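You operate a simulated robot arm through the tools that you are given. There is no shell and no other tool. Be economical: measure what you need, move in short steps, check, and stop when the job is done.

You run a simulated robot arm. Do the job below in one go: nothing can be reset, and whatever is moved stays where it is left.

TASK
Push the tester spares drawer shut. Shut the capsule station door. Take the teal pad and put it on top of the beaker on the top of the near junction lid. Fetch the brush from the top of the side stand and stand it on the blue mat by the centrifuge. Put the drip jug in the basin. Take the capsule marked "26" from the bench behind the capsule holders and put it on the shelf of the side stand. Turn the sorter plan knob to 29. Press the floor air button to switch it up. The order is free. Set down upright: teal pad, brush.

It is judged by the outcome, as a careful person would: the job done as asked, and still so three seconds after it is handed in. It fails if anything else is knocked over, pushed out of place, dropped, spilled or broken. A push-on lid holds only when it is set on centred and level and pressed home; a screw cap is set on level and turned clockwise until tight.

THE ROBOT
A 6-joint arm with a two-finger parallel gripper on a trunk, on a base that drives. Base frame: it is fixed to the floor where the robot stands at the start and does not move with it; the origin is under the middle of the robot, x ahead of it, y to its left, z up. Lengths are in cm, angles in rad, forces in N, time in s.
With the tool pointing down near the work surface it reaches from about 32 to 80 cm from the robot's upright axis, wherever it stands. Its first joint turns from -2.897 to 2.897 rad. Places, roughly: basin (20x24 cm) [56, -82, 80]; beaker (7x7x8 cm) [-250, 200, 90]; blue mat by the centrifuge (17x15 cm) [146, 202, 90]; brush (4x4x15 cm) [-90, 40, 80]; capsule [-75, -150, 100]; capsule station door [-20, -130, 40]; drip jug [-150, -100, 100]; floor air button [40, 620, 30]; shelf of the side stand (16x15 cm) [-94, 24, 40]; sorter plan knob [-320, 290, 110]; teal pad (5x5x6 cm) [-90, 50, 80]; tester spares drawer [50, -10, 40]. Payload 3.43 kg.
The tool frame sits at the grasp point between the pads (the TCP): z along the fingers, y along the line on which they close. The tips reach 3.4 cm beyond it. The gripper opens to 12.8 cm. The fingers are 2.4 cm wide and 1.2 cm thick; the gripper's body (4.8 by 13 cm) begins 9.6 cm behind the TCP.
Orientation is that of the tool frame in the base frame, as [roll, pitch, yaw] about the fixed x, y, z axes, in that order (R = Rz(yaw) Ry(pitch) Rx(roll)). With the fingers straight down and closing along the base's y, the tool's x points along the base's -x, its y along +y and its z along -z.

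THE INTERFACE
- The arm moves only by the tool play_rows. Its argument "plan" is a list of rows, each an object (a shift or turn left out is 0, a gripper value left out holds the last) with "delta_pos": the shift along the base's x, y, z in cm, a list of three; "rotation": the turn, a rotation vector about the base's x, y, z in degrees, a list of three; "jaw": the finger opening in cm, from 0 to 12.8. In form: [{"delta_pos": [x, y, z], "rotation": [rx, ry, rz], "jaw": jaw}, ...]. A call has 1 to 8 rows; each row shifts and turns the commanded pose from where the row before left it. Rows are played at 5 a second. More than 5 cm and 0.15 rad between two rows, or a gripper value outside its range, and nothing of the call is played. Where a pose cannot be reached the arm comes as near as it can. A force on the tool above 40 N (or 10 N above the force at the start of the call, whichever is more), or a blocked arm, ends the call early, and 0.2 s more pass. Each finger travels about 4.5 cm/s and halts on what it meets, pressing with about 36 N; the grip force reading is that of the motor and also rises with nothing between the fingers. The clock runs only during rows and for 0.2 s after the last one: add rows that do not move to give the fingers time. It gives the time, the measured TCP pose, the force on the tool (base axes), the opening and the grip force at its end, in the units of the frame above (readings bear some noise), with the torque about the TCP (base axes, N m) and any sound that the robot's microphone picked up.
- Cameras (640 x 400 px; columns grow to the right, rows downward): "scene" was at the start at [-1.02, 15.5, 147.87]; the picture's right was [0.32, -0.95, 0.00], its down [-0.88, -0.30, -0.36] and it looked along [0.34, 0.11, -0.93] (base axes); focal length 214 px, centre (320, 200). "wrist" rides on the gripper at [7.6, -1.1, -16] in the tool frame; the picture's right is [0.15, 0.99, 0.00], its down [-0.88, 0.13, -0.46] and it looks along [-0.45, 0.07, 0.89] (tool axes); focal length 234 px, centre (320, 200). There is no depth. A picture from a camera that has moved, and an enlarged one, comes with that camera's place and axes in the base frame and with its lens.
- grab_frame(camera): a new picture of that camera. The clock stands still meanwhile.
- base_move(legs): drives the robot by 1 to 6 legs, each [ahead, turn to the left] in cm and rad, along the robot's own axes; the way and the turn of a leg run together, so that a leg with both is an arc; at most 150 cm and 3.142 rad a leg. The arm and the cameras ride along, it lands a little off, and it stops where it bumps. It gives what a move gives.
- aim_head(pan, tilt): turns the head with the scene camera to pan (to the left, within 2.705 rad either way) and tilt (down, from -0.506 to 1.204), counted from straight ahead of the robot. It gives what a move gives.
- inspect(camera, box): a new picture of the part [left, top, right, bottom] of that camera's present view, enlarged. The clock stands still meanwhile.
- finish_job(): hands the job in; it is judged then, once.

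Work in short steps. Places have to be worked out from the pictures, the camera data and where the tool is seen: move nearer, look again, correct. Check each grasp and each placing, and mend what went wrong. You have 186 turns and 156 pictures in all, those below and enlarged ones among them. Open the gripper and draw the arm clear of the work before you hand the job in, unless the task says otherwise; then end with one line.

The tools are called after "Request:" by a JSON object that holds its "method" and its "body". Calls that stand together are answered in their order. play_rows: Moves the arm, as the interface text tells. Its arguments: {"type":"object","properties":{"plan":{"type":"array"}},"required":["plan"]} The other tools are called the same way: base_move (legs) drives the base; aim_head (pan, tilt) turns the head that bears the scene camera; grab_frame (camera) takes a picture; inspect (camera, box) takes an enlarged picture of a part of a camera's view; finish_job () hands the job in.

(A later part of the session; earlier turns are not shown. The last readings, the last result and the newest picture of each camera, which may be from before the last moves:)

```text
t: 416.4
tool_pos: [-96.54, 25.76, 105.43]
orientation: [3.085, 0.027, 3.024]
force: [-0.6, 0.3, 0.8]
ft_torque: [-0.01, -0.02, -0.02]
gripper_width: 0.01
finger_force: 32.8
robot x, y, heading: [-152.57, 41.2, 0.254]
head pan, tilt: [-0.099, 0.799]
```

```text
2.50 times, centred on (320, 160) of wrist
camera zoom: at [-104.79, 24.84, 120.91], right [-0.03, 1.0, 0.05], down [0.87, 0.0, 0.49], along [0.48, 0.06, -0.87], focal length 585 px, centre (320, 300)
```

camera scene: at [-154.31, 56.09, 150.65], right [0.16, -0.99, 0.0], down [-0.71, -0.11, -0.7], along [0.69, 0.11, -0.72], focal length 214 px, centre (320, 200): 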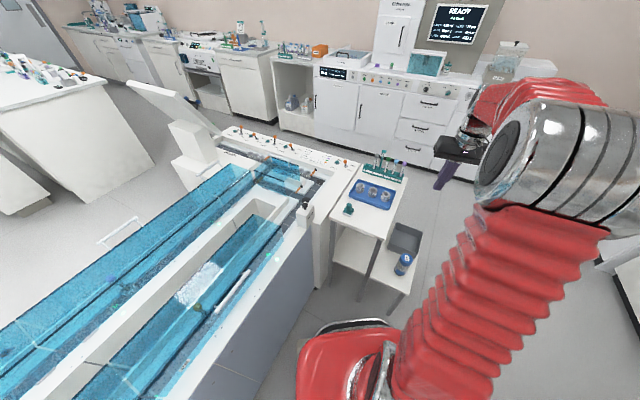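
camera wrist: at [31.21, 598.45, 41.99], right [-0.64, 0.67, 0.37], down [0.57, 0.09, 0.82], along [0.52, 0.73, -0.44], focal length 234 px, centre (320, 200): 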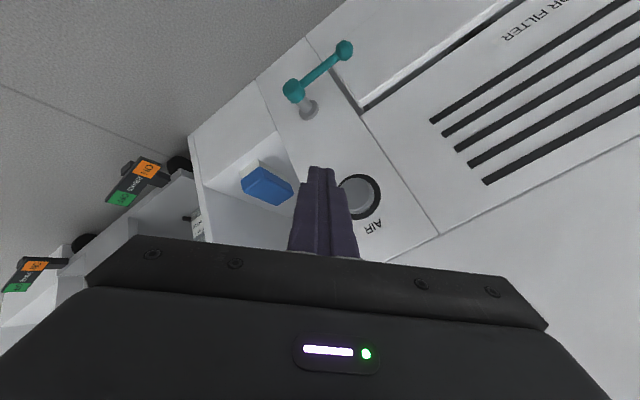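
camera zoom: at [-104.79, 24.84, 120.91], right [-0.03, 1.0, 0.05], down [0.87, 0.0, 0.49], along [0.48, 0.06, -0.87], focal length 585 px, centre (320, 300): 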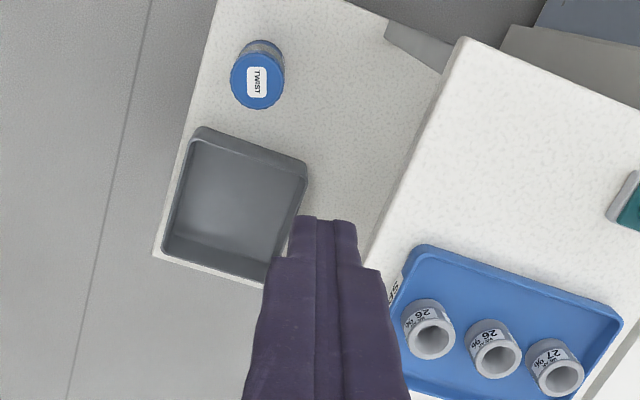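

Row 6 was too long; resend split properly.

Request:
{"method": "play_rows", "body": {"plan": [{"delta_pos": [1.25, 4.63, 0], "rotation": [-3, 1.85, 0], "jaw": 5}, {"delta_pos": [1.25, 4.63, 0]}, {"delta_pos": [1.25, 4.63, 0]}, {"delta_pos": [1.25, 4.63, 0]}, {"delta_pos": [1.25, 4.63, 0]}, {"delta_pos": [1.25, 4.63, 0]}, {"delta_pos": [0, 0, -4.5]}, {"delta_pos": [0, 0, 0]}]}}

Request:
{"method": "inspect", "body": {"camera": "wrist", "box": [220, 80, 420, 240]}}

```text
t: 418.1
tool_pos: [-89.01, 53.53, 101.01]
orientation: [-3.141, 0.0, 3.025]
force: [-0.2, 0.6, -0.3]
ft_torque: [0.01, 0.03, 0.01]
gripper_width: 5.01
finger_force: 0.1
robot x, y, heading: [-152.39, 41.17, 0.255]
head pan, tilt: [-0.099, 0.799]
```

```text
2.50 times, centred on (320, 160) of wrist
camera zoom: at [-96.7, 53.39, 116.75], right [-0.03, 1.0, 0.0], down [0.89, 0.03, 0.46], along [0.46, 0.01, -0.89], focal length 585 px, centre (320, 300)
```

zoom: 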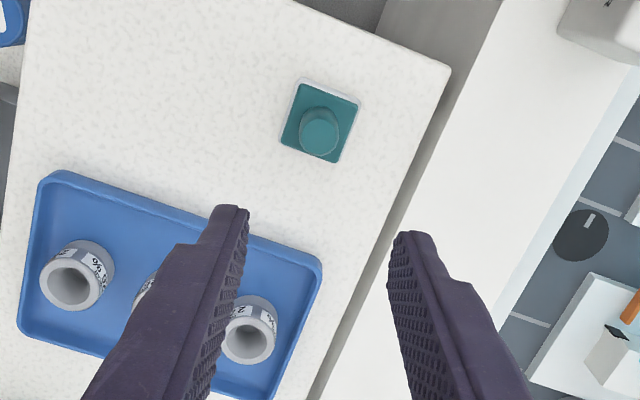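

Aligned within 0.5 cm. Descend around the knob.

Request:
{"method": "play_rows", "body": {"plan": [{"delta_pos": [-0.5, -0.1, -4]}, {"delta_pos": [0, 0, -4]}, {"delta_pos": [0, 0, -4]}, {"delta_pos": [0, 0, -4]}, {"delta_pos": [0, 0, -1.5]}, {"delta_pos": [0, 0, 0]}]}}

Request:
{"method": "inspect", "body": {"camera": "wrist", "box": [220, 80, 420, 240]}}

```text
t: 419.6
tool_pos: [-89.54, 53.28, 83.27]
orientation: [3.141, -0.001, 3.024]
force: [-0.7, -0.1, 0.5]
ft_torque: [-0.01, -0.02, -0.03]
gripper_width: 4.99
finger_force: 0.1
robot x, y, heading: [-152.59, 41.02, 0.26]
head pan, tilt: [-0.099, 0.799]
```

```text
2.50 times, centred on (320, 160) of wrist
camera zoom: at [-97.29, 53.25, 99.11], right [-0.03, 1.0, 0.0], down [0.89, 0.03, 0.46], along [0.46, 0.01, -0.89], focal length 585 px, centre (320, 300)
```

zoom: 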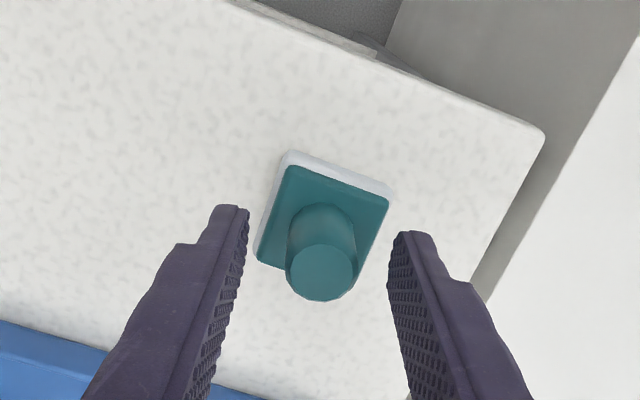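

Close on the knob and check.

Request:
{"method": "play_rows", "body": {"plan": [{"jaw": 1}, {"jaw": 1}, {"jaw": 1}, {"jaw": 1}, {"delta_pos": [0, 0, 0]}]}}

Request:
{"method": "play_rows", "body": {"plan": [{"delta_pos": [0, 0, 1.5]}, {"delta_pos": [0, 0, 3]}, {"delta_pos": [0, 0, 4]}, {"delta_pos": [0, 0, 4]}, {"delta_pos": [0, 0, 4]}, {"delta_pos": [0, 0, 4]}, {"delta_pos": [0, 0, 4]}]}}

Request:
{"method": "inspect", "body": {"camera": "wrist", "box": [220, 80, 420, 240]}}

```text
t: 420.8
tool_pos: [-89.61, 53.41, 83.31]
orientation: [-3.141, 0.0, 3.025]
force: [1.2, -0.1, -0.4]
ft_torque: [-0.01, -0.03, 0.02]
gripper_width: 2.29
finger_force: 36.0
robot x, y, heading: [-152.7, 41.21, 0.256]
head pan, tilt: [-0.099, 0.799]
```

```text
t: 422.4
tool_pos: [-89.63, 53.51, 107.94]
orientation: [3.14, 0.0, 3.024]
force: [1.1, -0.2, -0.4]
ft_torque: [0.0, 0.0, -0.03]
gripper_width: 2.25
finger_force: 35.7
robot x, y, heading: [-153.12, 41.06, 0.255]
head pan, tilt: [-0.099, 0.799]
```

```text
2.50 times, centred on (320, 160) of wrist
camera zoom: at [-97.29, 53.24, 123.77], right [-0.03, 1.0, 0.0], down [0.89, 0.03, 0.46], along [0.45, 0.01, -0.89], focal length 585 px, centre (320, 300)
```

zoom: 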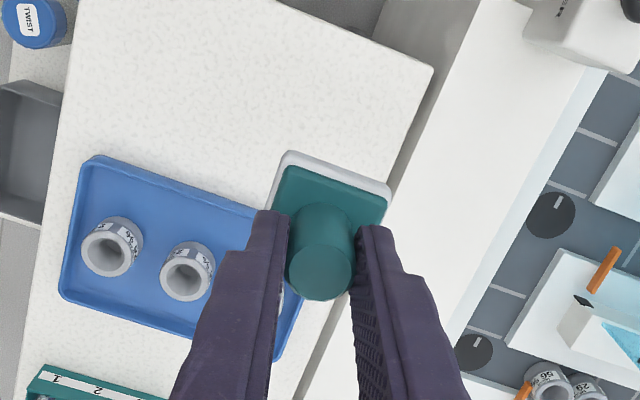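

Pad is held. I look toward the beaker from here to choose the approach side.

Request:
{"method": "aim_head", "body": {"pan": 1.85, "tilt": 0.35}}

Request:
{"method": "grab_frame", "body": {"camera": "scene"}}

Request:
{"method": "inspect", "body": {"camera": "scene", "box": [250, 120, 450, 250]}}

```text
t: 424.2
tool_pos: [-89.62, 53.41, 107.91]
orientation: [-3.141, 0.001, 3.028]
force: [0.4, 0.5, -0.4]
ft_torque: [0.01, -0.02, -0.03]
gripper_width: 2.24
finger_force: 35.9
robot x, y, heading: [-152.76, 40.99, 0.254]
head pan, tilt: [1.85, 0.351]
```

```text
54 pictures are left
camera scene: at [-167.02, 62.84, 154.61], right [0.86, 0.51, 0.0], down [0.18, -0.3, -0.94], along [-0.48, 0.81, -0.34], focal length 214 px, centre (320, 200)
```

scene: 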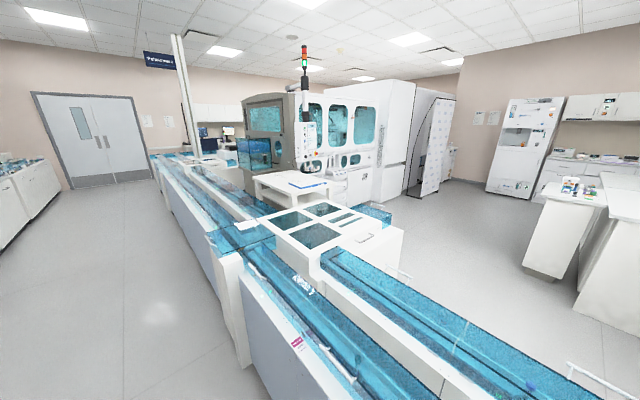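

```text
3.08 times, centred on (350, 185) of scene
camera zoom: at [-167.02, 62.84, 154.61], right [0.86, 0.51, 0.0], down [0.18, -0.3, -0.94], along [-0.48, 0.81, -0.34], focal length 660 px, centre (228, 246)
```

zoom: 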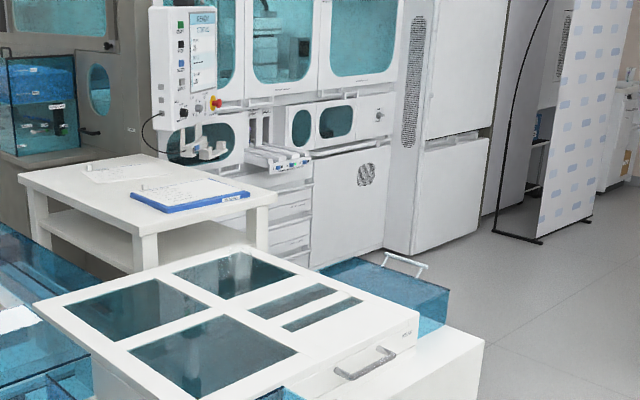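

Request:
{"method": "inspect", "body": {"camera": "scene", "box": [260, 185, 390, 255]}}

```text
4.92 times, centred on (325, 220) of scene
camera zoom: at [-167.02, 62.84, 154.61], right [0.86, 0.51, 0.0], down [0.18, -0.3, -0.94], along [-0.48, 0.81, -0.34], focal length 1056 px, centre (295, 102)
```

zoom: 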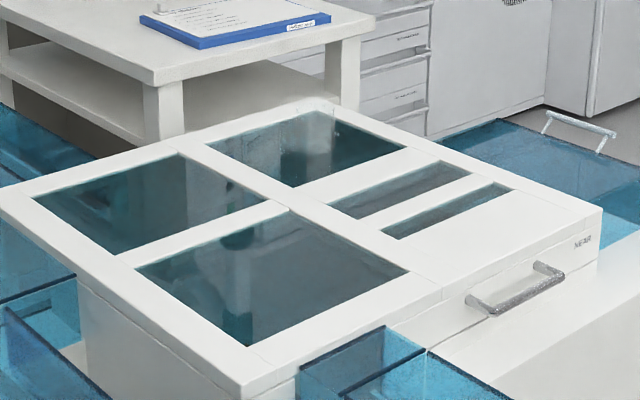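

The lid labelled NEAR has a transparent beaker near its far corner (≈(-248,204)); it must be reached from the northeast floor. I retract and drive around the sorter's east end.

Request:
{"method": "play_rows", "body": {"plan": [{"delta_pos": [-4.6, -1.2, 0]}, {"delta_pos": [-4.6, -1.2, 0]}, {"delta_pos": [-4.6, -1.2, 0]}, {"delta_pos": [-4.6, -1.2, 0]}]}}

Request:
{"method": "base_move", "body": {"legs": [[0, 0.85], [0, 0.84], [-85, 0], [0, -0.65], [0, -0.65], [0, -0.65]]}}

Request:
{"method": "base_move", "body": {"legs": [[117, 0], [0, 0.63], [0, 0.62], [120, 0], [100, 0]]}}

Request:
{"method": "base_move", "body": {"legs": [[0, 0.79], [0, 0.78], [110, 0]]}}

Request:
{"method": "aim_head", "body": {"pan": 0.2, "tilt": 0.5}}

Request:
{"method": "grab_frame", "body": {"camera": "scene"}}

```text
t: 425.2
tool_pos: [-108.13, 48.57, 107.85]
orientation: [-3.141, -0.001, 3.026]
force: [0.9, 0.4, -0.5]
ft_torque: [0.03, 0.02, -0.04]
gripper_width: 2.23
finger_force: 36.2
robot x, y, heading: [-152.66, 41.05, 0.258]
head pan, tilt: [1.85, 0.351]
```

```text
t: 432.6
tool_pos: [-165.49, 82.94, 108.01]
orientation: [3.141, 0.003, -1.556]
force: [-0.4, 0.2, -0.2]
ft_torque: [-0.02, 0.0, -0.04]
gripper_width: 2.26
finger_force: 36.6
robot x, y, heading: [-147.74, 41.47, 1.927]
head pan, tilt: [1.85, 0.351]
stopped in leg 3: the robot was blocked; the commanded pose is now the measured one
```

```text
t: 434.0
tool_pos: [-166.43, 85.64, 108.07]
orientation: [-3.14, 0.001, -1.557]
force: [-1.0, 0.1, -0.2]
ft_torque: [0.02, -0.02, 0.0]
gripper_width: 2.23
finger_force: 36.6
robot x, y, heading: [-148.73, 44.25, 1.927]
head pan, tilt: [1.85, 0.351]
stopped in leg 1: the robot was blocked; the commanded pose is now the measured one
```

```text
t: 439.8
tool_pos: [-191.32, 31.71, 108.22]
orientation: [-3.141, 0.001, -0.117]
force: [0.5, 0.1, -1.0]
ft_torque: [-0.03, 0.02, 0.04]
gripper_width: 2.24
finger_force: 36.3
robot x, y, heading: [-148.43, 46.64, -2.96]
head pan, tilt: [1.85, 0.351]
stopped in leg 2: the robot was blocked; the commanded pose is now the measured one
```

```text
t: 441.5
tool_pos: [-191.23, 31.8, 108.08]
orientation: [-3.14, -0.001, -0.117]
force: [-0.5, -0.6, -0.6]
ft_torque: [-0.01, 0.01, -0.02]
gripper_width: 2.22
finger_force: 36.3
robot x, y, heading: [-148.74, 47.02, -2.961]
head pan, tilt: [0.201, 0.499]
```

```text
51 pictures are left
camera scene: at [-148.25, 29.43, 153.24], right [-0.37, 0.93, 0.0], down [0.44, 0.18, -0.88], along [-0.81, -0.33, -0.48], focal length 214 px, centre (320, 200)
```

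scene: 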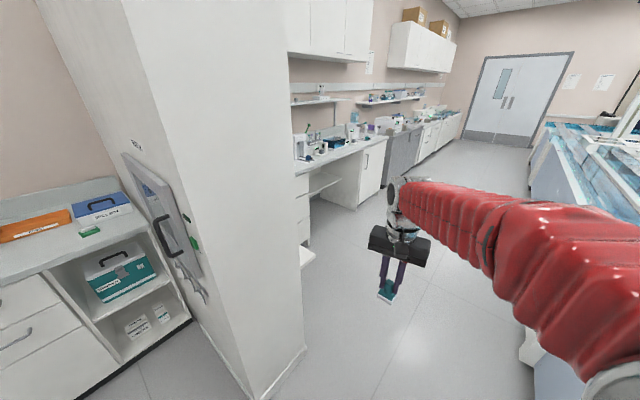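

Backing was blocked by the stand. I drive forward a bit away from it, turn south, and continue stepwise.

Request:
{"method": "base_move", "body": {"legs": [[16, 0], [0, 0.6], [0, 0.6], [0, 0.55]]}}

```text
t: 449.9
tool_pos: [-141.74, 4.93, 108.14]
orientation: [-3.139, -0.001, 1.628]
force: [0.1, -0.1, -0.3]
ft_torque: [-0.01, 0.0, 0.01]
gripper_width: 2.26
finger_force: 35.7
robot x, y, heading: [-169.71, 42.29, -1.217]
head pan, tilt: [0.201, 0.499]
```

Request:
{"method": "base_move", "body": {"legs": [[78, 0], [0, 0.6], [30, 0], [0, 0.6], [110, 0]]}}

```text
t: 456.4
tool_pos: [-107.38, -61.61, 108.25]
orientation: [-3.141, -0.001, 1.833]
force: [-0.6, 0.0, -0.8]
ft_torque: [0.02, 0.02, 0.0]
gripper_width: 2.27
finger_force: 36.2
robot x, y, heading: [-142.61, -31.0, -1.018]
head pan, tilt: [0.201, 0.499]
stopped in leg 2: the robot was blocked; the commanded pose is now the measured one
```

Request:
{"method": "base_move", "body": {"legs": [[20, 0], [0, 0.5], [20, 0], [0, 0.5]]}}

```text
t: 463.8
tool_pos: [-70.33, -44.96, 108.3]
orientation: [-3.14, -0.001, 2.834]
force: [0.2, -0.5, -0.6]
ft_torque: [0.0, -0.02, -0.02]
gripper_width: 2.26
finger_force: 36.3
robot x, y, heading: [-115.33, -60.23, -0.028]
head pan, tilt: [0.201, 0.499]
```

Request:
{"method": "base_move", "body": {"legs": [[105, 0], [0, 0.64], [0, 0.63], [120, 0], [115, 0]]}}

```text
t: 490.4
tool_pos: [61.49, 209.17, 108.24]
orientation: [3.141, 0.001, -2.172]
force: [-0.3, -1.0, -0.2]
ft_torque: [0.02, -0.04, 0.04]
gripper_width: 2.24
finger_force: 35.9
robot x, y, heading: [63.27, 161.82, 1.245]
head pan, tilt: [0.201, 0.499]
```

Request:
{"method": "base_move", "body": {"legs": [[0, 0.6], [0, 0.6], [0, 0.38], [100, 0]]}}

Request:
{"method": "aim_head", "body": {"pan": 0.15, "tilt": 0.45}}

Request:
{"method": "grab_frame", "body": {"camera": "scene"}}

```text
t: 503.3
tool_pos: [-79.3, 189.93, 108.36]
orientation: [-3.141, -0.001, -0.586]
force: [0.6, 0.4, 0.5]
ft_torque: [0.02, -0.01, -0.01]
gripper_width: 2.25
finger_force: 36.4
robot x, y, heading: [-31.3, 193.42, 2.836]
head pan, tilt: [0.201, 0.499]
```

```text
t: 503.9
tool_pos: [-79.25, 190.05, 108.49]
orientation: [-3.139, -0.001, -0.586]
force: [0.2, -0.2, -0.7]
ft_torque: [0.01, -0.03, -0.02]
gripper_width: 2.25
finger_force: 35.6
robot x, y, heading: [-31.47, 193.67, 2.83]
head pan, tilt: [0.15, 0.45]
```

```text
50 pictures are left
camera scene: at [-39.55, 178.17, 153.68], right [0.16, 0.99, 0.0], down [0.43, -0.07, -0.9], along [-0.89, 0.14, -0.44], focal length 214 px, centre (320, 200)
```

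scene: 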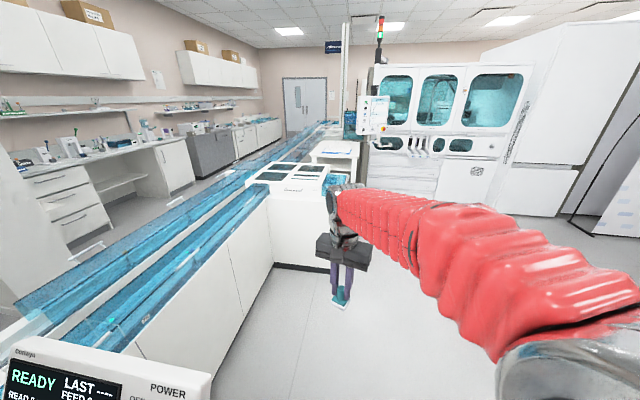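

Junction's east face is at F≈-251 and the lane side at L≈85; I'll stand beside it facing south and reach west. Drive on west first and look at the beaker.

Request:
{"method": "base_move", "body": {"legs": [[70, 0], [58, 0]]}}

Request:
{"method": "aim_head", "body": {"pan": 0.75, "tilt": 0.75}}

Request:
{"method": "grab_frame", "body": {"camera": "scene"}}

```text
t: 512.6
tool_pos: [-198.35, 227.68, 108.47]
orientation: [-3.139, 0.0, -0.58]
force: [-0.3, 1.3, -0.8]
ft_torque: [-0.02, 0.03, -0.02]
gripper_width: 2.23
finger_force: 36.0
robot x, y, heading: [-150.31, 231.25, 2.856]
head pan, tilt: [0.15, 0.45]
stopped in leg 2: the robot was blocked; the commanded pose is now the measured one
```

```text
t: 513.6
tool_pos: [-198.34, 227.67, 108.5]
orientation: [-3.139, 0.001, -0.58]
force: [-0.3, 0.1, -0.4]
ft_torque: [-0.02, -0.01, 0.01]
gripper_width: 2.26
finger_force: 35.9
robot x, y, heading: [-150.55, 231.53, 2.856]
head pan, tilt: [0.75, 0.75]
```

```text
49 pictures are left
camera scene: at [-156.63, 210.95, 151.05], right [-0.45, 0.89, 0.0], down [0.61, 0.3, -0.73], along [-0.65, -0.33, -0.68], focal length 214 px, centre (320, 200)
```

scene: 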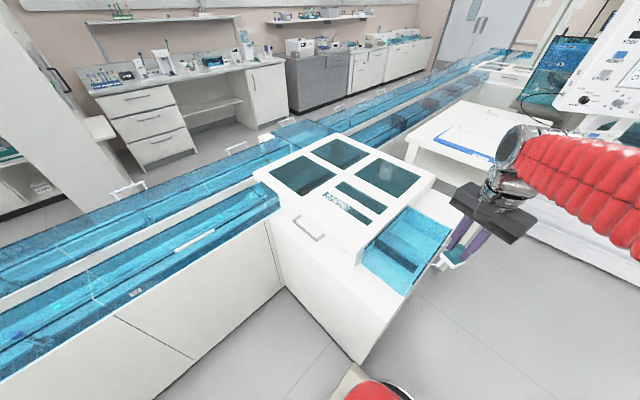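

Request:
{"method": "inspect", "body": {"camera": "scene", "box": [330, 120, 450, 210]}}

```text
4.44 times, centred on (390, 165) of scene
camera zoom: at [-156.63, 210.95, 151.05], right [-0.45, 0.89, 0.0], down [0.61, 0.3, -0.73], along [-0.65, -0.33, -0.68], focal length 953 px, centre (9, 356)
```

zoom: 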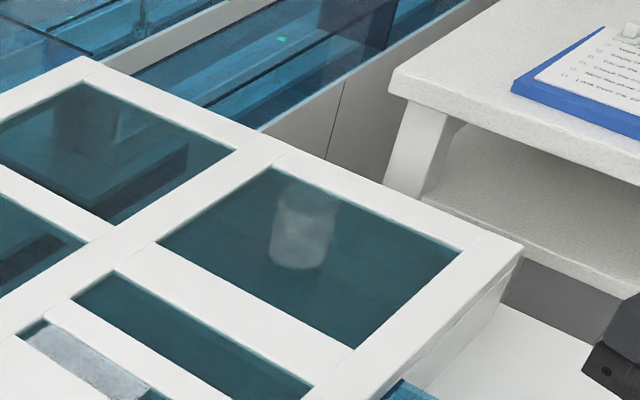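

Beaker located at ≈(-245,201.3), z≈88–96, on the lid's window. I manoeuvre to come down alongside the junction facing south.

Request:
{"method": "base_move", "body": {"legs": [[-14, 0], [0, 0.5], [0, 0.5], [0, 0.535], [-70, 0]]}}

```text
t: 522.0
tool_pos: [-134.0, 182.2, 108.64]
orientation: [-3.14, -0.001, 0.955]
force: [-1.5, 0.8, -0.2]
ft_torque: [0.04, -0.06, -0.01]
gripper_width: 2.22
finger_force: 35.9
robot x, y, heading: [-140.88, 231.6, -1.924]
head pan, tilt: [0.75, 0.75]
stopped in leg 5: the robot was blocked; the commanded pose is now the measured one
```

Request:
{"method": "aim_head", "body": {"pan": -2.6, "tilt": 0.8}}

Request:
{"method": "grab_frame", "body": {"camera": "scene"}}

```text
t: 524.8
tool_pos: [-134.0, 182.25, 108.59]
orientation: [-3.139, 0.0, 0.956]
force: [0.3, -0.3, 0.5]
ft_torque: [0.02, -0.01, -0.01]
gripper_width: 2.25
finger_force: 36.1
robot x, y, heading: [-140.79, 231.62, -1.93]
head pan, tilt: [-2.601, 0.799]
```

```text
47 pictures are left
camera scene: at [-125.31, 239.73, 150.65], right [0.98, 0.18, 0.0], down [0.13, -0.7, -0.7], along [-0.13, 0.69, -0.72], focal length 214 px, centre (320, 200)
```

scene: 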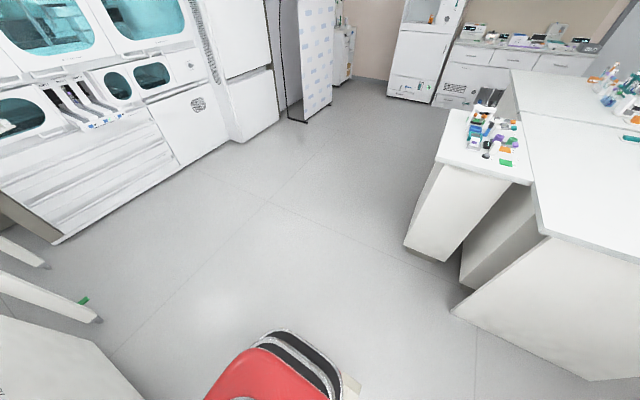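

The way behind is free; try shorter reverse legs.

Request:
{"method": "base_move", "body": {"legs": [[-25, 0], [-25, 0]]}}

```text
t: 528.8
tool_pos: [-116.39, 229.15, 108.61]
orientation: [-3.141, 0.0, 0.956]
force: [-0.6, 1.6, -0.3]
ft_torque: [-0.02, 0.03, 0.05]
gripper_width: 2.25
finger_force: 35.5
robot x, y, heading: [-122.91, 278.54, -1.931]
head pan, tilt: [-2.601, 0.799]
```

Request:
{"method": "base_move", "body": {"legs": [[-22, 0], [0, -0.4], [42, 0], [0, 0.44]]}}

Request:
{"method": "aim_head", "body": {"pan": -0.4, "tilt": 0.9}}

Request:
{"method": "grab_frame", "body": {"camera": "scene"}}

```text
t: 537.1
tool_pos: [-135.35, 219.56, 108.6]
orientation: [-3.141, 0.001, 0.997]
force: [-0.5, -0.4, 0.4]
ft_torque: [0.02, -0.01, 0.0]
gripper_width: 2.27
finger_force: 36.3
robot x, y, heading: [-146.12, 269.44, -1.896]
head pan, tilt: [-2.601, 0.799]
```

```text
t: 539.1
tool_pos: [-135.48, 219.54, 108.6]
orientation: [-3.139, 0.001, 0.999]
force: [0.2, -0.8, -0.6]
ft_torque: [0.0, -0.01, -0.02]
gripper_width: 2.25
finger_force: 35.5
robot x, y, heading: [-146.19, 269.37, -1.891]
head pan, tilt: [-0.4, 0.901]
```

```text
46 pictures are left
camera scene: at [-134.01, 264.29, 149.85], right [-0.75, 0.66, 0.0], down [0.52, 0.59, -0.62], along [-0.41, -0.47, -0.78], focal length 214 px, centre (320, 200)
```

scene: 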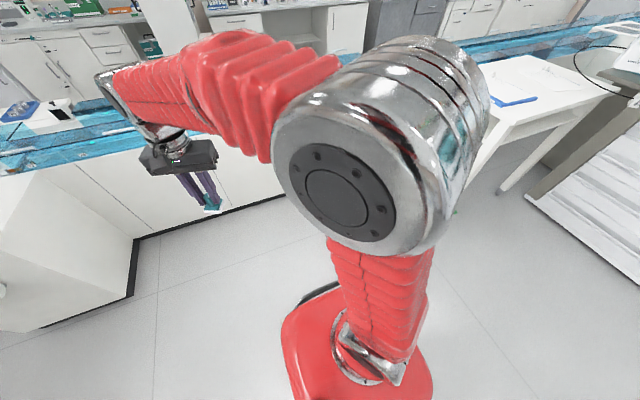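

Aligned at F≈-224. Slight left bias, then drive south in two legs beside the junction.

Request:
{"method": "base_move", "body": {"legs": [[0, 0.04], [50, 0], [0, -0.03], [34, 0]]}}

Request:
{"method": "aim_head", "body": {"pan": -1.3, "tilt": 0.75}}

Request:
{"method": "grab_frame", "body": {"camera": "scene"}}

```text
t: 546.0
tool_pos: [-158.88, 139.24, 108.65]
orientation: [-3.14, 0.0, 1.012]
force: [-0.3, 0.5, -0.4]
ft_torque: [0.01, 0.0, -0.01]
gripper_width: 2.25
finger_force: 36.5
robot x, y, heading: [-168.85, 188.57, -1.882]
head pan, tilt: [-0.4, 0.901]
```

```text
t: 547.2
tool_pos: [-158.82, 139.14, 108.72]
orientation: [-3.14, 0.001, 1.013]
force: [-0.1, 0.2, -0.2]
ft_torque: [0.02, -0.01, -0.05]
gripper_width: 2.24
finger_force: 35.9
robot x, y, heading: [-169.17, 188.5, -1.88]
head pan, tilt: [-1.3, 0.75]
```

```text
45 pictures are left
camera scene: at [-160.4, 189.67, 151.04], right [0.04, 1.0, 0.0], down [0.68, -0.03, -0.73], along [-0.73, 0.03, -0.68], focal length 214 px, centre (320, 200)
```

scene: 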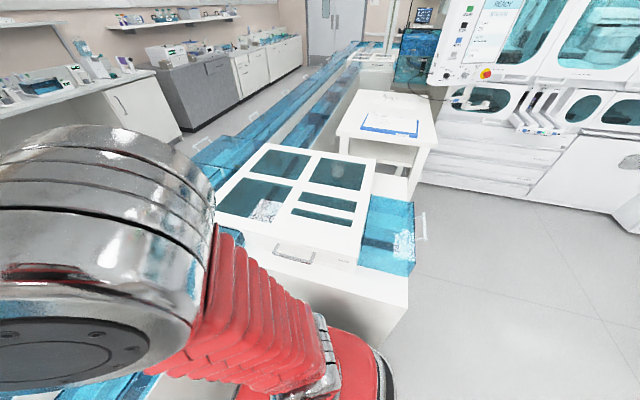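

I move 6 cm further, then swing the arm clockwise to the right (west) at radius ~50.

Request:
{"method": "base_move", "body": {"legs": [[6, 0]]}}

Request:
{"method": "play_rows", "body": {"plan": [{"delta_pos": [-4.84, -0.77, 0]}, {"delta_pos": [-4.89, -0.28, 0]}, {"delta_pos": [-4.9, 0.21, 0]}, {"delta_pos": [-4.85, 0.69, 0]}, {"delta_pos": [-4.76, 1.17, 0]}, {"delta_pos": [-4.62, 1.64, 0]}, {"delta_pos": [-4.43, 2.09, 0]}, {"delta_pos": [-4.2, 2.52, 0]}]}}

Request:
{"method": "play_rows", "body": {"plan": [{"delta_pos": [-3.93, 2.92, 0]}, {"delta_pos": [-3.62, 3.3, 0]}, {"delta_pos": [-3.28, 3.64, 0]}, {"delta_pos": [-2.9, 3.95, 0]}, {"delta_pos": [-2.49, 4.22, 0]}, {"delta_pos": [-2.06, 4.44, 0]}, {"delta_pos": [-1.61, 4.63, 0]}, {"delta_pos": [-1.14, 4.76, 0]}]}}

Request:
{"method": "grab_frame", "body": {"camera": "scene"}}

```text
t: 548.3
tool_pos: [-160.74, 133.25, 108.57]
orientation: [-3.139, 0.0, 1.013]
force: [-0.1, -0.2, 0.0]
ft_torque: [0.02, 0.0, -0.03]
gripper_width: 2.26
finger_force: 36.2
robot x, y, heading: [-171.16, 182.42, -1.873]
head pan, tilt: [-1.3, 0.75]
```

```text
t: 550.1
tool_pos: [-198.34, 140.66, 108.82]
orientation: [-3.139, 0.0, 1.013]
force: [0.3, -0.3, -0.7]
ft_torque: [0.02, -0.01, 0.01]
gripper_width: 2.26
finger_force: 35.8
robot x, y, heading: [-171.07, 182.37, -1.88]
head pan, tilt: [-1.3, 0.75]
```

```text
t: 551.9
tool_pos: [-219.25, 172.54, 108.67]
orientation: [-3.14, -0.001, 1.013]
force: [-0.2, 0.3, -0.1]
ft_torque: [-0.02, -0.01, -0.02]
gripper_width: 2.25
finger_force: 36.1
robot x, y, heading: [-170.79, 182.7, -1.878]
head pan, tilt: [-1.3, 0.75]
```

```text
44 pictures are left
camera scene: at [-162.28, 183.86, 151.04], right [0.04, 1.0, 0.0], down [0.68, -0.03, -0.73], along [-0.73, 0.03, -0.68], focal length 214 px, centre (320, 200)
```

scene: 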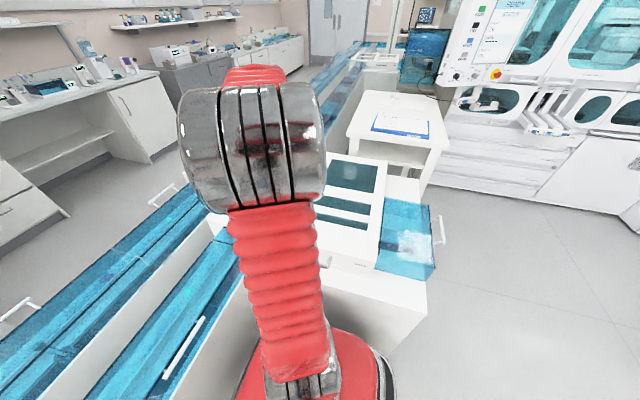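

Request:
{"method": "inspect", "body": {"camera": "scene", "box": [310, 140, 410, 220]}}

Request:
{"method": "grab_frame", "body": {"camera": "wrist"}}

```text
5.00 times, centred on (360, 180) of scene
camera zoom: at [-162.28, 183.86, 151.04], right [0.04, 1.0, 0.0], down [0.68, -0.03, -0.73], along [-0.73, 0.03, -0.68], focal length 1072 px, centre (120, 300)
```

zoom: 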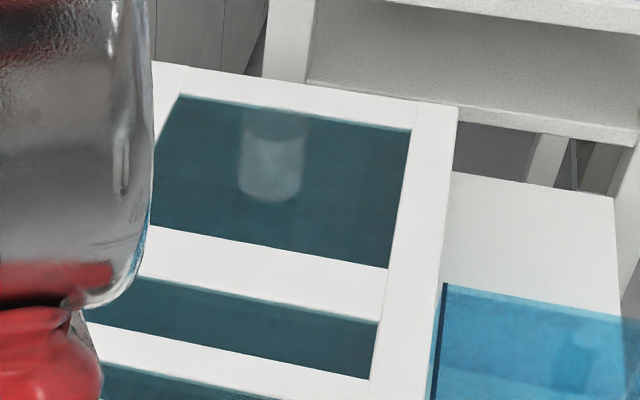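

```text
42 pictures are left
camera wrist: at [-216.13, 179.53, 124.45], right [0.92, -0.4, 0.0], down [-0.36, -0.82, 0.46], along [-0.18, -0.42, -0.89], focal length 234 px, centre (320, 200)
```

wrist: 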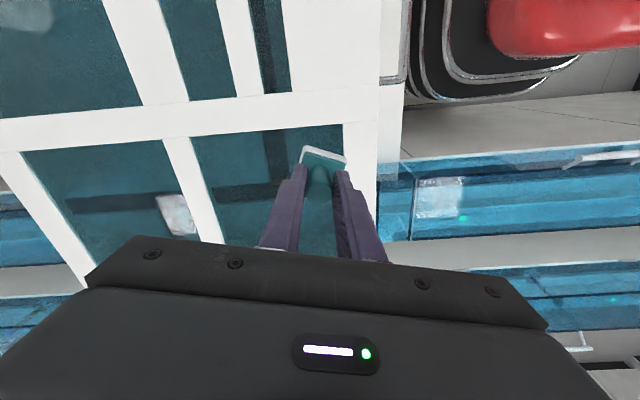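

Beaker confirmed at ≈(-245,201.9), top z≈95.5. I extend toward it, staying above.

Request:
{"method": "play_rows", "body": {"plan": [{"delta_pos": [-3.2, 3.6, 0]}, {"delta_pos": [-3.2, 3.6, 0]}, {"delta_pos": [-3.2, 3.6, 0]}, {"delta_pos": [-3.2, 3.6, -0.5]}, {"delta_pos": [-3.2, 3.6, -0.5]}, {"delta_pos": [-3.2, 3.6, -0.5]}, {"delta_pos": [-2.5, 3, -0.5]}, {"delta_pos": [0, 0, 0]}]}}

Request:
{"method": "grab_frame", "body": {"camera": "wrist"}}

```text
t: 553.7
tool_pos: [-240.94, 197.17, 106.68]
orientation: [-3.14, -0.002, 1.012]
force: [0.1, -0.2, -0.7]
ft_torque: [0.02, 0.01, 0.04]
gripper_width: 2.26
finger_force: 35.6
robot x, y, heading: [-170.94, 182.47, -1.881]
head pan, tilt: [-1.3, 0.75]
```

```text
41 pictures are left
camera wrist: at [-237.9, 204.14, 122.51], right [0.92, -0.4, 0.0], down [-0.36, -0.82, 0.46], along [-0.18, -0.42, -0.89], focal length 234 px, centre (320, 200)
```

wrist: 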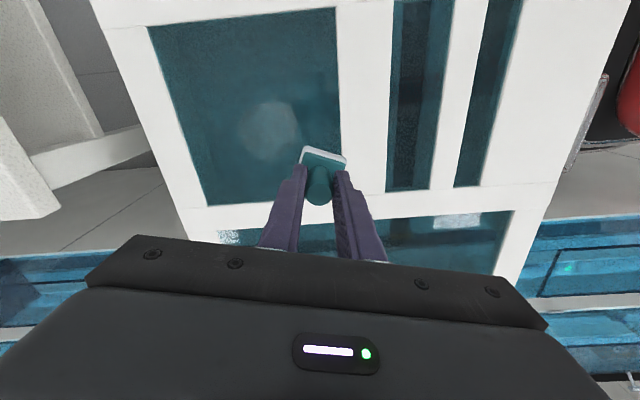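

Request:
{"method": "play_rows", "body": {"plan": [{"delta_pos": [-2, 2.4, -0.3]}, {"delta_pos": [-2, 2.3, -0.3]}, {"delta_pos": [0, 0, 0]}]}}

Request:
{"method": "inspect", "body": {"camera": "wrist", "box": [240, 80, 400, 220]}}

Request:
{"method": "inspect", "body": {"camera": "scene", "box": [290, 120, 410, 220]}}

```text
t: 554.5
tool_pos: [-243.61, 200.8, 105.95]
orientation: [-3.141, 0.0, 1.011]
force: [-0.4, 0.7, -0.4]
ft_torque: [-0.01, -0.02, -0.01]
gripper_width: 2.24
finger_force: 36.6
out of reach, approached as far as the arm can: row 2
robot x, y, heading: [-170.85, 182.58, -1.883]
head pan, tilt: [-1.3, 0.75]
```

```text
2.86 times, centred on (320, 150) of wrist
camera zoom: at [-240.48, 207.91, 121.73], right [0.92, -0.4, 0.0], down [-0.36, -0.82, 0.46], along [-0.18, -0.42, -0.89], focal length 669 px, centre (320, 343)
```

zoom: 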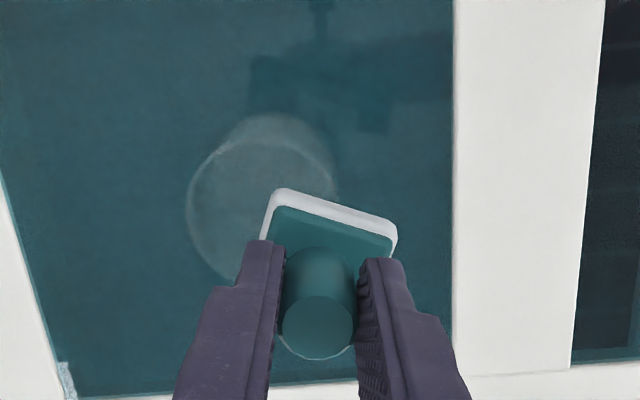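

```text
4.00 times, centred on (350, 170) of scene
camera zoom: at [-162.27, 183.89, 151.04], right [0.04, 1.0, 0.0], down [0.68, -0.03, -0.73], along [-0.73, 0.03, -0.68], focal length 858 px, centre (200, 320)
```

zoom: 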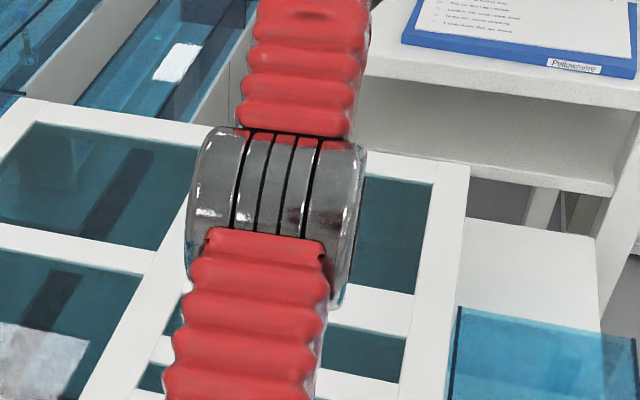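

Beaker rim centre ≈(-245.5,201.9); I'm ~2 cm short of reach. I raise/retract slightly and re-park the base ~3 cm further west.

Request:
{"method": "play_rows", "body": {"plan": [{"delta_pos": [4, -1, 0.5]}, {"delta_pos": [4.5, -1, 1.5]}, {"delta_pos": [4.5, -1, 1.5]}, {"delta_pos": [4.5, -1, 1]}]}}

Request:
{"method": "base_move", "body": {"legs": [[-25, 0], [-25, 0], [-22, 0], [0, 0.1], [-30, 0], [0, -0.1]]}}

```text
t: 555.5
tool_pos: [-226.09, 196.76, 110.34]
orientation: [-3.141, 0.0, 1.012]
force: [-0.2, 0.3, -0.2]
ft_torque: [0.0, 0.0, -0.01]
gripper_width: 2.23
finger_force: 35.9
robot x, y, heading: [-170.77, 182.68, -1.877]
head pan, tilt: [-1.3, 0.75]
```

```text
t: 564.5
tool_pos: [-197.55, 294.97, 110.38]
orientation: [-3.14, -0.001, 1.01]
force: [0.0, -0.2, -1.1]
ft_torque: [0.02, -0.02, -0.01]
gripper_width: 2.27
finger_force: 36.4
robot x, y, heading: [-142.46, 280.55, -1.878]
head pan, tilt: [-1.3, 0.75]
```

Request:
{"method": "base_move", "body": {"legs": [[0, -0.014], [52, 0], [53, 0]]}}

```text
t: 567.9
tool_pos: [-210.25, 257.25, 110.59]
orientation: [-3.14, 0.0, 0.982]
force: [0.0, -0.6, -0.2]
ft_torque: [0.02, -0.01, -0.02]
gripper_width: 2.24
finger_force: 36.1
robot x, y, heading: [-155.26, 241.43, -1.913]
head pan, tilt: [-1.3, 0.75]
stopped in leg 2: the robot was blocked; the commanded pose is now the measured one
```

Request:
{"method": "base_move", "body": {"legs": [[-8, 0], [0, 0.05], [30, 0], [0, -0.03], [40, 0]]}}

```text
t: 570.5
tool_pos: [-210.09, 256.11, 110.64]
orientation: [-3.137, -0.002, 1.014]
force: [-0.5, -0.3, 0.1]
ft_torque: [0.01, 0.03, -0.03]
gripper_width: 2.22
finger_force: 36.2
robot x, y, heading: [-154.46, 241.8, -1.884]
head pan, tilt: [-1.3, 0.75]
stopped in leg 3: the robot was blocked; the commanded pose is now the measured one
```

Request:
{"method": "base_move", "body": {"legs": [[-22, 0], [0, 0.07], [24, 0], [0, -0.06], [58, 0]]}}

```text
t: 579.1
tool_pos: [-226.38, 198.35, 110.78]
orientation: [-3.137, -0.001, 1.021]
force: [0.1, 0.1, -0.3]
ft_torque: [-0.02, -0.03, -0.03]
gripper_width: 2.26
finger_force: 35.9
robot x, y, heading: [-170.13, 184.13, -1.874]
head pan, tilt: [-1.3, 0.75]
```

Base is at F≈-219.6; I need ≈-222. I back out in short legs, offset slightly west and come in again with a finer heading.

Request:
{"method": "base_move", "body": {"legs": [[-27, 0], [-27, 0], [-26, 0], [0, 0.045], [-30, 0], [0, -0.053]]}}

Request:
{"method": "aim_head", "body": {"pan": -1.3, "tilt": 0.76}}

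Request:
{"method": "aim_head", "body": {"pan": -1.3, "tilt": 0.75}}

```text
t: 588.2
tool_pos: [-194.68, 303.24, 110.68]
orientation: [-3.138, -0.001, 1.02]
force: [0.1, -1.2, -0.3]
ft_torque: [0.03, 0.03, 0.02]
gripper_width: 2.25
finger_force: 36.0
robot x, y, heading: [-138.8, 289.16, -1.875]
head pan, tilt: [-1.3, 0.75]
```

```text
t: 588.8
tool_pos: [-194.72, 303.33, 110.74]
orientation: [-3.138, -0.001, 1.02]
force: [-0.4, -0.4, -1.4]
ft_torque: [0.01, -0.02, 0.0]
gripper_width: 2.24
finger_force: 35.6
robot x, y, heading: [-138.97, 289.2, -1.879]
head pan, tilt: [-1.3, 0.759]
```

```text
t: 589.4
tool_pos: [-194.88, 303.29, 110.83]
orientation: [-3.139, -0.002, 1.02]
force: [0.2, 0.0, 0.2]
ft_torque: [-0.01, -0.01, 0.0]
gripper_width: 2.22
finger_force: 35.8
robot x, y, heading: [-138.64, 289.25, -1.878]
head pan, tilt: [-1.3, 0.75]
```

Request:
{"method": "base_move", "body": {"legs": [[0, -0.006], [55, 0], [54, 0]]}}

Request:
{"method": "aim_head", "body": {"pan": -1.3, "tilt": 0.76}}

```text
t: 593.6
tool_pos: [-210.01, 255.74, 110.82]
orientation: [-3.141, -0.001, 1.002]
force: [0.0, 0.8, 0.3]
ft_torque: [-0.05, -0.02, 0.01]
gripper_width: 2.27
finger_force: 35.7
robot x, y, heading: [-154.03, 240.47, -1.933]
head pan, tilt: [-1.3, 0.75]
stopped in leg 2: the robot was blocked; the commanded pose is now the measured one
```

```text
t: 594.2
tool_pos: [-210.03, 255.6, 110.81]
orientation: [-3.139, -0.002, 1.002]
force: [-0.6, -0.3, -0.1]
ft_torque: [0.02, -0.01, 0.0]
gripper_width: 2.26
finger_force: 36.2
robot x, y, heading: [-154.0, 240.51, -1.929]
head pan, tilt: [-1.3, 0.759]
```

Request:
{"method": "base_move", "body": {"legs": [[-24, 0], [0, 0.04]]}}

Request:
{"method": "aim_head", "body": {"pan": -1.3, "tilt": 0.75}}

```text
t: 596.8
tool_pos: [-202.13, 275.75, 110.85]
orientation: [-3.139, -0.001, 1.042]
force: [-0.6, 0.3, -0.3]
ft_torque: [0.04, 0.03, 0.02]
gripper_width: 2.23
finger_force: 35.9
robot x, y, heading: [-145.39, 262.44, -1.892]
head pan, tilt: [-1.3, 0.759]
```

```text
t: 597.4
tool_pos: [-202.25, 275.83, 110.88]
orientation: [-3.139, 0.0, 1.041]
force: [-0.4, 0.7, -0.7]
ft_torque: [0.02, 0.06, -0.01]
gripper_width: 2.29
finger_force: 36.1
robot x, y, heading: [-146.07, 263.14, -1.895]
head pan, tilt: [-1.3, 0.75]
```

Request:
{"method": "base_move", "body": {"legs": [[0, 0.004], [42, 0], [42, 0]]}}

Request:
{"method": "aim_head", "body": {"pan": -1.3, "tilt": 0.76}}

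```text
t: 600.1
tool_pos: [-209.37, 253.74, 111.04]
orientation: [-3.14, 0.0, 1.015]
force: [-0.1, 0.5, -0.1]
ft_torque: [-0.03, -0.01, 0.01]
gripper_width: 2.23
finger_force: 36.0
robot x, y, heading: [-152.68, 239.24, -1.966]
head pan, tilt: [-1.3, 0.75]
stopped in leg 2: the robot was blocked; the commanded pose is now the measured one
```

```text
t: 600.7
tool_pos: [-209.5, 253.73, 110.98]
orientation: [-3.138, 0.0, 1.015]
force: [0.1, -0.8, 0.4]
ft_torque: [0.02, 0.03, 0.0]
gripper_width: 2.25
finger_force: 35.4
robot x, y, heading: [-153.05, 239.67, -1.963]
head pan, tilt: [-1.3, 0.759]
```

The junction's side limits how close the base can get; I'll instead gain reach with a ~5° outward tool tilt. First re-park as in the successful pass.

Request:
{"method": "base_move", "body": {"legs": [[-24, 0], [0, 0.12], [26, 0], [0, -0.025], [60, 0]]}}

Request:
{"method": "aim_head", "body": {"pan": -1.3, "tilt": 0.75}}

```text
t: 609.7
tool_pos: [-225.76, 189.21, 111.07]
orientation: [-3.139, -0.004, 1.107]
force: [-0.8, -0.9, -1.1]
ft_torque: [-0.02, -0.02, 0.02]
gripper_width: 2.21
finger_force: 36.0
robot x, y, heading: [-168.14, 179.49, -1.866]
head pan, tilt: [-1.3, 0.759]
stopped in leg 5: the robot was blocked; the commanded pose is now the measured one
```

```text
t: 610.3
tool_pos: [-225.83, 189.25, 111.18]
orientation: [-3.141, -0.002, 1.106]
force: [-0.8, -0.4, -0.5]
ft_torque: [0.0, 0.0, 0.02]
gripper_width: 2.26
finger_force: 36.2
robot x, y, heading: [-169.06, 179.87, -1.865]
head pan, tilt: [-1.3, 0.75]
```

From here the beaker is ~80 cm away, so I'll set the pad on the wide white part of the lid (≈(-213.5,183.5)), re-grip it with the tool leaning outward, and then place it. First rotate the tool and move over that spot.

Request:
{"method": "play_rows", "body": {"plan": [{"delta_pos": [1.5, -0.7, 0], "rotation": [0, 0, -8.2]}, {"delta_pos": [1.5, -0.7, 0], "rotation": [0, 0, -8.2]}, {"delta_pos": [1.5, -0.7, 0], "rotation": [0, 0, -8.2]}, {"delta_pos": [1.5, -0.7, 0], "rotation": [0, 0, -8.2]}, {"delta_pos": [1.5, -0.7, 0], "rotation": [0, 0, -8.2]}, {"delta_pos": [1.5, -0.7, 0], "rotation": [0, 0, -8.2]}, {"delta_pos": [1.5, -0.7, 0], "rotation": [0, 0, -8.2]}, {"delta_pos": [1.5, -0.7, 0], "rotation": [0, 0, -8.2]}]}}

Request:
{"method": "grab_frame", "body": {"camera": "wrist"}}

```text
t: 612.1
tool_pos: [-213.71, 183.67, 111.08]
orientation: [-3.139, -0.005, -0.04]
force: [-0.2, 0.7, -0.8]
ft_torque: [-0.03, 0.0, -0.01]
gripper_width: 2.28
finger_force: 36.3
robot x, y, heading: [-168.3, 179.94, -1.867]
head pan, tilt: [-1.3, 0.75]
```

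```text
38 pictures are left
camera wrist: at [-206.19, 184.39, 126.89], right [0.11, -0.99, 0.0], down [-0.89, -0.1, 0.45], along [-0.45, -0.05, -0.89], focal length 234 px, centre (320, 200)
```

wrist: 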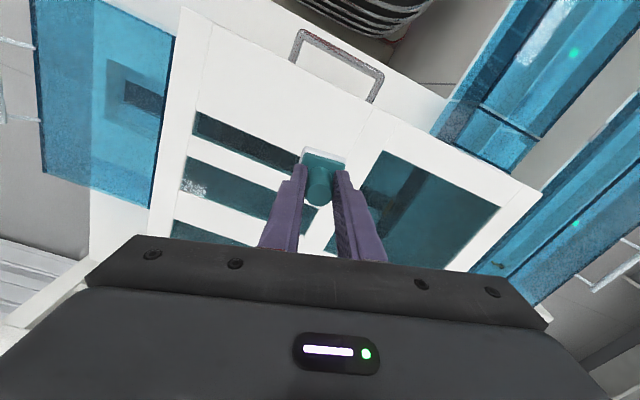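

Request:
{"method": "play_rows", "body": {"plan": [{"delta_pos": [2.1, 2.15, 0]}, {"delta_pos": [2.1, 2.15, 0]}, {"delta_pos": [0, 0, -4]}, {"delta_pos": [0, 0, -4]}, {"delta_pos": [0, 0, -4]}, {"delta_pos": [0, 0, -1.5]}, {"delta_pos": [0, 0, 0]}]}}

Request:
{"method": "grab_frame", "body": {"camera": "wrist"}}

```text
t: 613.7
tool_pos: [-209.6, 188.04, 97.52]
orientation: [-3.139, -0.002, -0.038]
force: [-0.5, 0.3, 0.1]
ft_torque: [0.01, -0.01, 0.02]
gripper_width: 2.23
finger_force: 35.9
robot x, y, heading: [-168.44, 179.56, -1.867]
head pan, tilt: [-1.3, 0.75]
```

```text
37 pictures are left
camera wrist: at [-202.03, 188.78, 113.42], right [0.11, -0.99, 0.0], down [-0.89, -0.1, 0.45], along [-0.45, -0.05, -0.89], focal length 234 px, centre (320, 200)
```

wrist: 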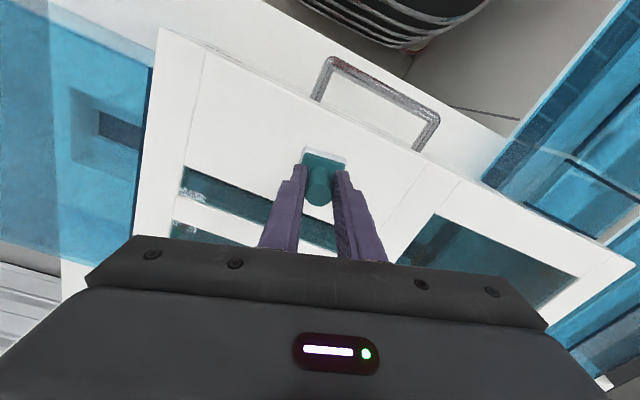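

Request:
{"method": "play_rows", "body": {"plan": [{"delta_pos": [0, 0, -0.7]}, {"delta_pos": [0, 0, -0.5]}, {"delta_pos": [0, 0, -0.5]}]}}

Request:
{"method": "play_rows", "body": {"plan": [{"delta_pos": [0, 0, -0.4]}, {"delta_pos": [0, 0, -0.3]}]}}

```text
t: 614.5
tool_pos: [-209.63, 187.83, 96.02]
orientation: [-3.14, -0.001, -0.04]
force: [0.2, 0.4, -0.3]
ft_torque: [-0.03, -0.01, -0.01]
gripper_width: 2.27
finger_force: 36.0
robot x, y, heading: [-168.72, 180.07, -1.863]
head pan, tilt: [-1.3, 0.75]
```

```text
t: 615.1
tool_pos: [-209.49, 187.9, 95.25]
orientation: [-3.14, -0.001, -0.037]
force: [-0.5, -0.1, -0.3]
ft_torque: [-0.02, 0.01, 0.0]
gripper_width: 2.23
finger_force: 35.8
robot x, y, heading: [-168.41, 180.14, -1.865]
head pan, tilt: [-1.3, 0.75]
```

Request:
{"method": "play_rows", "body": {"plan": [{"delta_pos": [0, 0, -0.4]}, {"delta_pos": [0, 0, -0.4]}]}}

Request:
{"method": "play_rows", "body": {"plan": [{"delta_pos": [0, 0, -0.4]}, {"delta_pos": [0, 0, -0.4]}]}}

Request:
{"method": "inspect", "body": {"camera": "wrist", "box": [240, 100, 400, 240]}}

```text
t: 615.7
tool_pos: [-209.48, 187.93, 94.41]
orientation: [-3.14, -0.001, -0.039]
force: [0.5, 0.1, 0.4]
ft_torque: [0.02, -0.01, 0.0]
gripper_width: 2.25
finger_force: 36.0
robot x, y, heading: [-168.37, 180.08, -1.868]
head pan, tilt: [-1.3, 0.75]
```

```text
t: 616.3
tool_pos: [-209.62, 187.91, 93.68]
orientation: [-3.138, 0.005, -0.038]
force: [1.0, -0.9, 35.1]
ft_torque: [-0.17, 0.2, -0.03]
gripper_width: 2.27
finger_force: 35.9
robot x, y, heading: [-168.38, 179.5, -1.866]
head pan, tilt: [-1.3, 0.75]
```

```text
2.86 times, centred on (320, 170) of wrist
camera zoom: at [-202.01, 188.73, 109.51], right [0.11, -0.99, 0.0], down [-0.88, -0.1, 0.46], along [-0.46, -0.05, -0.89], focal length 669 px, centre (320, 286)
```

zoom: 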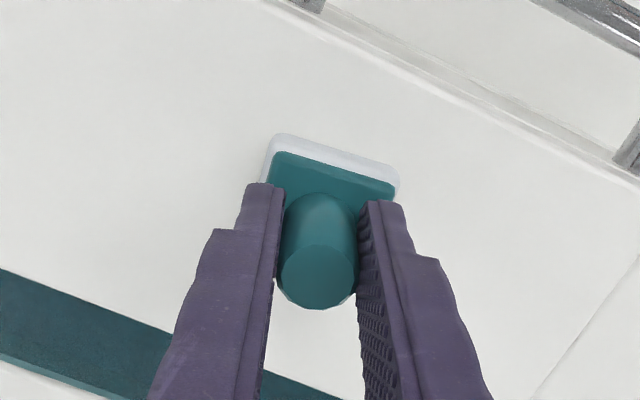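

Pad rests on the lid. I open, tilt the tool 16° outward about the closing axis, and re-grip the knob slightly lower.

Request:
{"method": "play_rows", "body": {"plan": [{"jaw": 4.5}, {"jaw": 4.5}, {"delta_pos": [0.3, 0, 0], "rotation": [0, 8, 0]}, {"delta_pos": [0.3, 0, 0], "rotation": [0, 8, 0]}, {"delta_pos": [0, 0, -0.4]}, {"delta_pos": [0, 0, 0]}]}}

Request:
{"method": "inspect", "body": {"camera": "wrist", "box": [240, 100, 400, 240]}}

```text
t: 617.6
tool_pos: [-209.13, 188.01, 93.51]
orientation: [3.134, 0.287, -0.039]
force: [-0.4, -0.1, 5.6]
ft_torque: [-0.13, 0.04, -0.02]
gripper_width: 4.52
finger_force: 0.1
robot x, y, heading: [-168.32, 179.85, -1.867]
head pan, tilt: [-1.3, 0.75]
stopped in row 6: the force on the tool passed its limit at 49 N (the readings are from after the stop); the commanded pose is now the measured one
```

```text
2.86 times, centred on (320, 170) of wrist
camera zoom: at [-197.36, 188.76, 106.55], right [0.1, -0.99, -0.03], down [-0.72, -0.1, 0.69], along [-0.69, -0.05, -0.73], focal length 669 px, centre (320, 286)
```

zoom: 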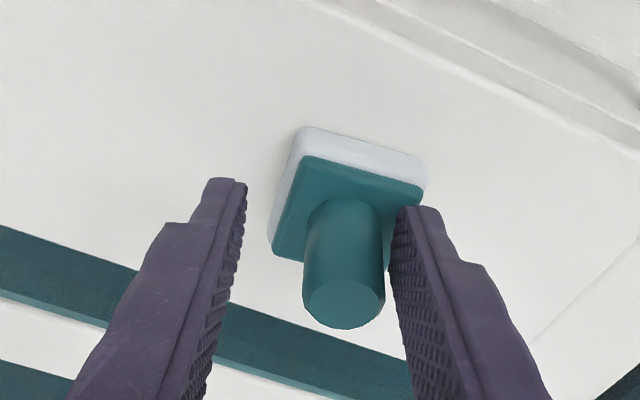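

Tips touched the plate; raise 0.5 cm and close.

Request:
{"method": "play_rows", "body": {"plan": [{"delta_pos": [0, 0, 0.5]}, {"jaw": 1}, {"jaw": 1}, {"jaw": 1}, {"jaw": 1}, {"jaw": 1}]}}

Request:
{"method": "play_rows", "body": {"plan": [{"delta_pos": [0, 0, 1]}, {"delta_pos": [0, 0, 2]}, {"delta_pos": [0, 0, 4]}, {"delta_pos": [0, 0, 4]}]}}

Request:
{"method": "inspect", "body": {"camera": "wrist", "box": [240, 100, 400, 240]}}

```text
t: 619.0
tool_pos: [-209.01, 188.02, 93.88]
orientation: [3.136, 0.283, -0.041]
force: [1.0, 0.7, -0.4]
ft_torque: [-0.01, -0.01, -0.01]
gripper_width: 2.26
finger_force: 36.7
robot x, y, heading: [-168.51, 180.05, -1.862]
head pan, tilt: [-1.3, 0.75]
```

```text
t: 620.0
tool_pos: [-209.04, 187.91, 105.0]
orientation: [3.134, 0.282, -0.042]
force: [1.3, -0.8, -0.4]
ft_torque: [-0.04, 0.0, -0.06]
gripper_width: 2.25
finger_force: 36.2
robot x, y, heading: [-168.15, 179.75, -1.864]
head pan, tilt: [-1.3, 0.75]
```

```text
2.86 times, centred on (320, 170) of wrist
camera zoom: at [-197.3, 188.74, 118.05], right [0.1, -0.99, -0.03], down [-0.72, -0.1, 0.68], along [-0.68, -0.05, -0.73], focal length 669 px, centre (320, 286)
```

zoom: 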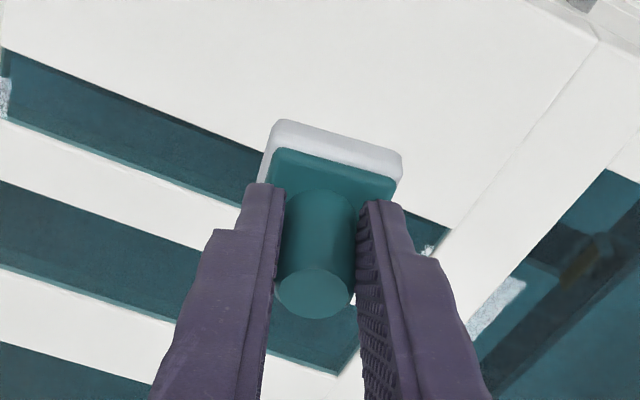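

Pad re-gripped level with the tool leaning outward. Now extend toward the beaker at safe height.

Request:
{"method": "play_rows", "body": {"plan": [{"delta_pos": [-4.49, 1.74, 0]}, {"delta_pos": [-4.49, 1.74, 0]}, {"delta_pos": [-4.49, 1.74, 0]}, {"delta_pos": [-4.49, 1.74, 0]}, {"delta_pos": [-4.49, 1.74, 0]}, {"delta_pos": [-4.49, 1.74, 0]}, {"delta_pos": [-4.49, 1.74, 0]}, {"delta_pos": [0, 0, 0]}]}}

Request:
{"method": "grab_frame", "body": {"camera": "wrist"}}

```text
t: 621.8
tool_pos: [-240.44, 200.19, 104.95]
orientation: [3.135, 0.283, -0.04]
force: [-0.2, -0.4, 0.2]
ft_torque: [0.0, 0.01, 0.0]
gripper_width: 2.24
finger_force: 36.0
robot x, y, heading: [-168.57, 179.86, -1.863]
head pan, tilt: [-1.3, 0.75]
```

```text
33 pictures are left
camera wrist: at [-228.78, 200.98, 118.07], right [0.1, -0.99, -0.03], down [-0.72, -0.1, 0.68], along [-0.68, -0.05, -0.73], focal length 234 px, centre (320, 200)
```

wrist: 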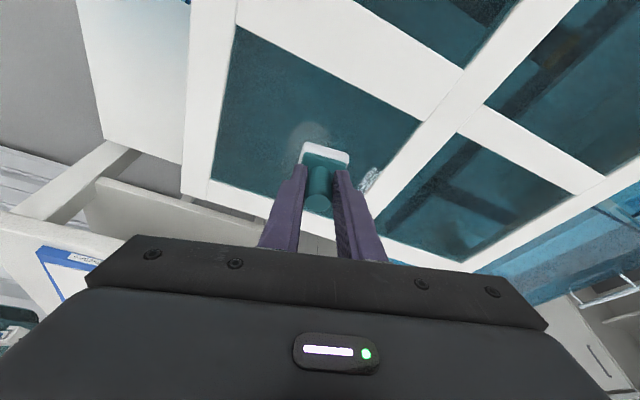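

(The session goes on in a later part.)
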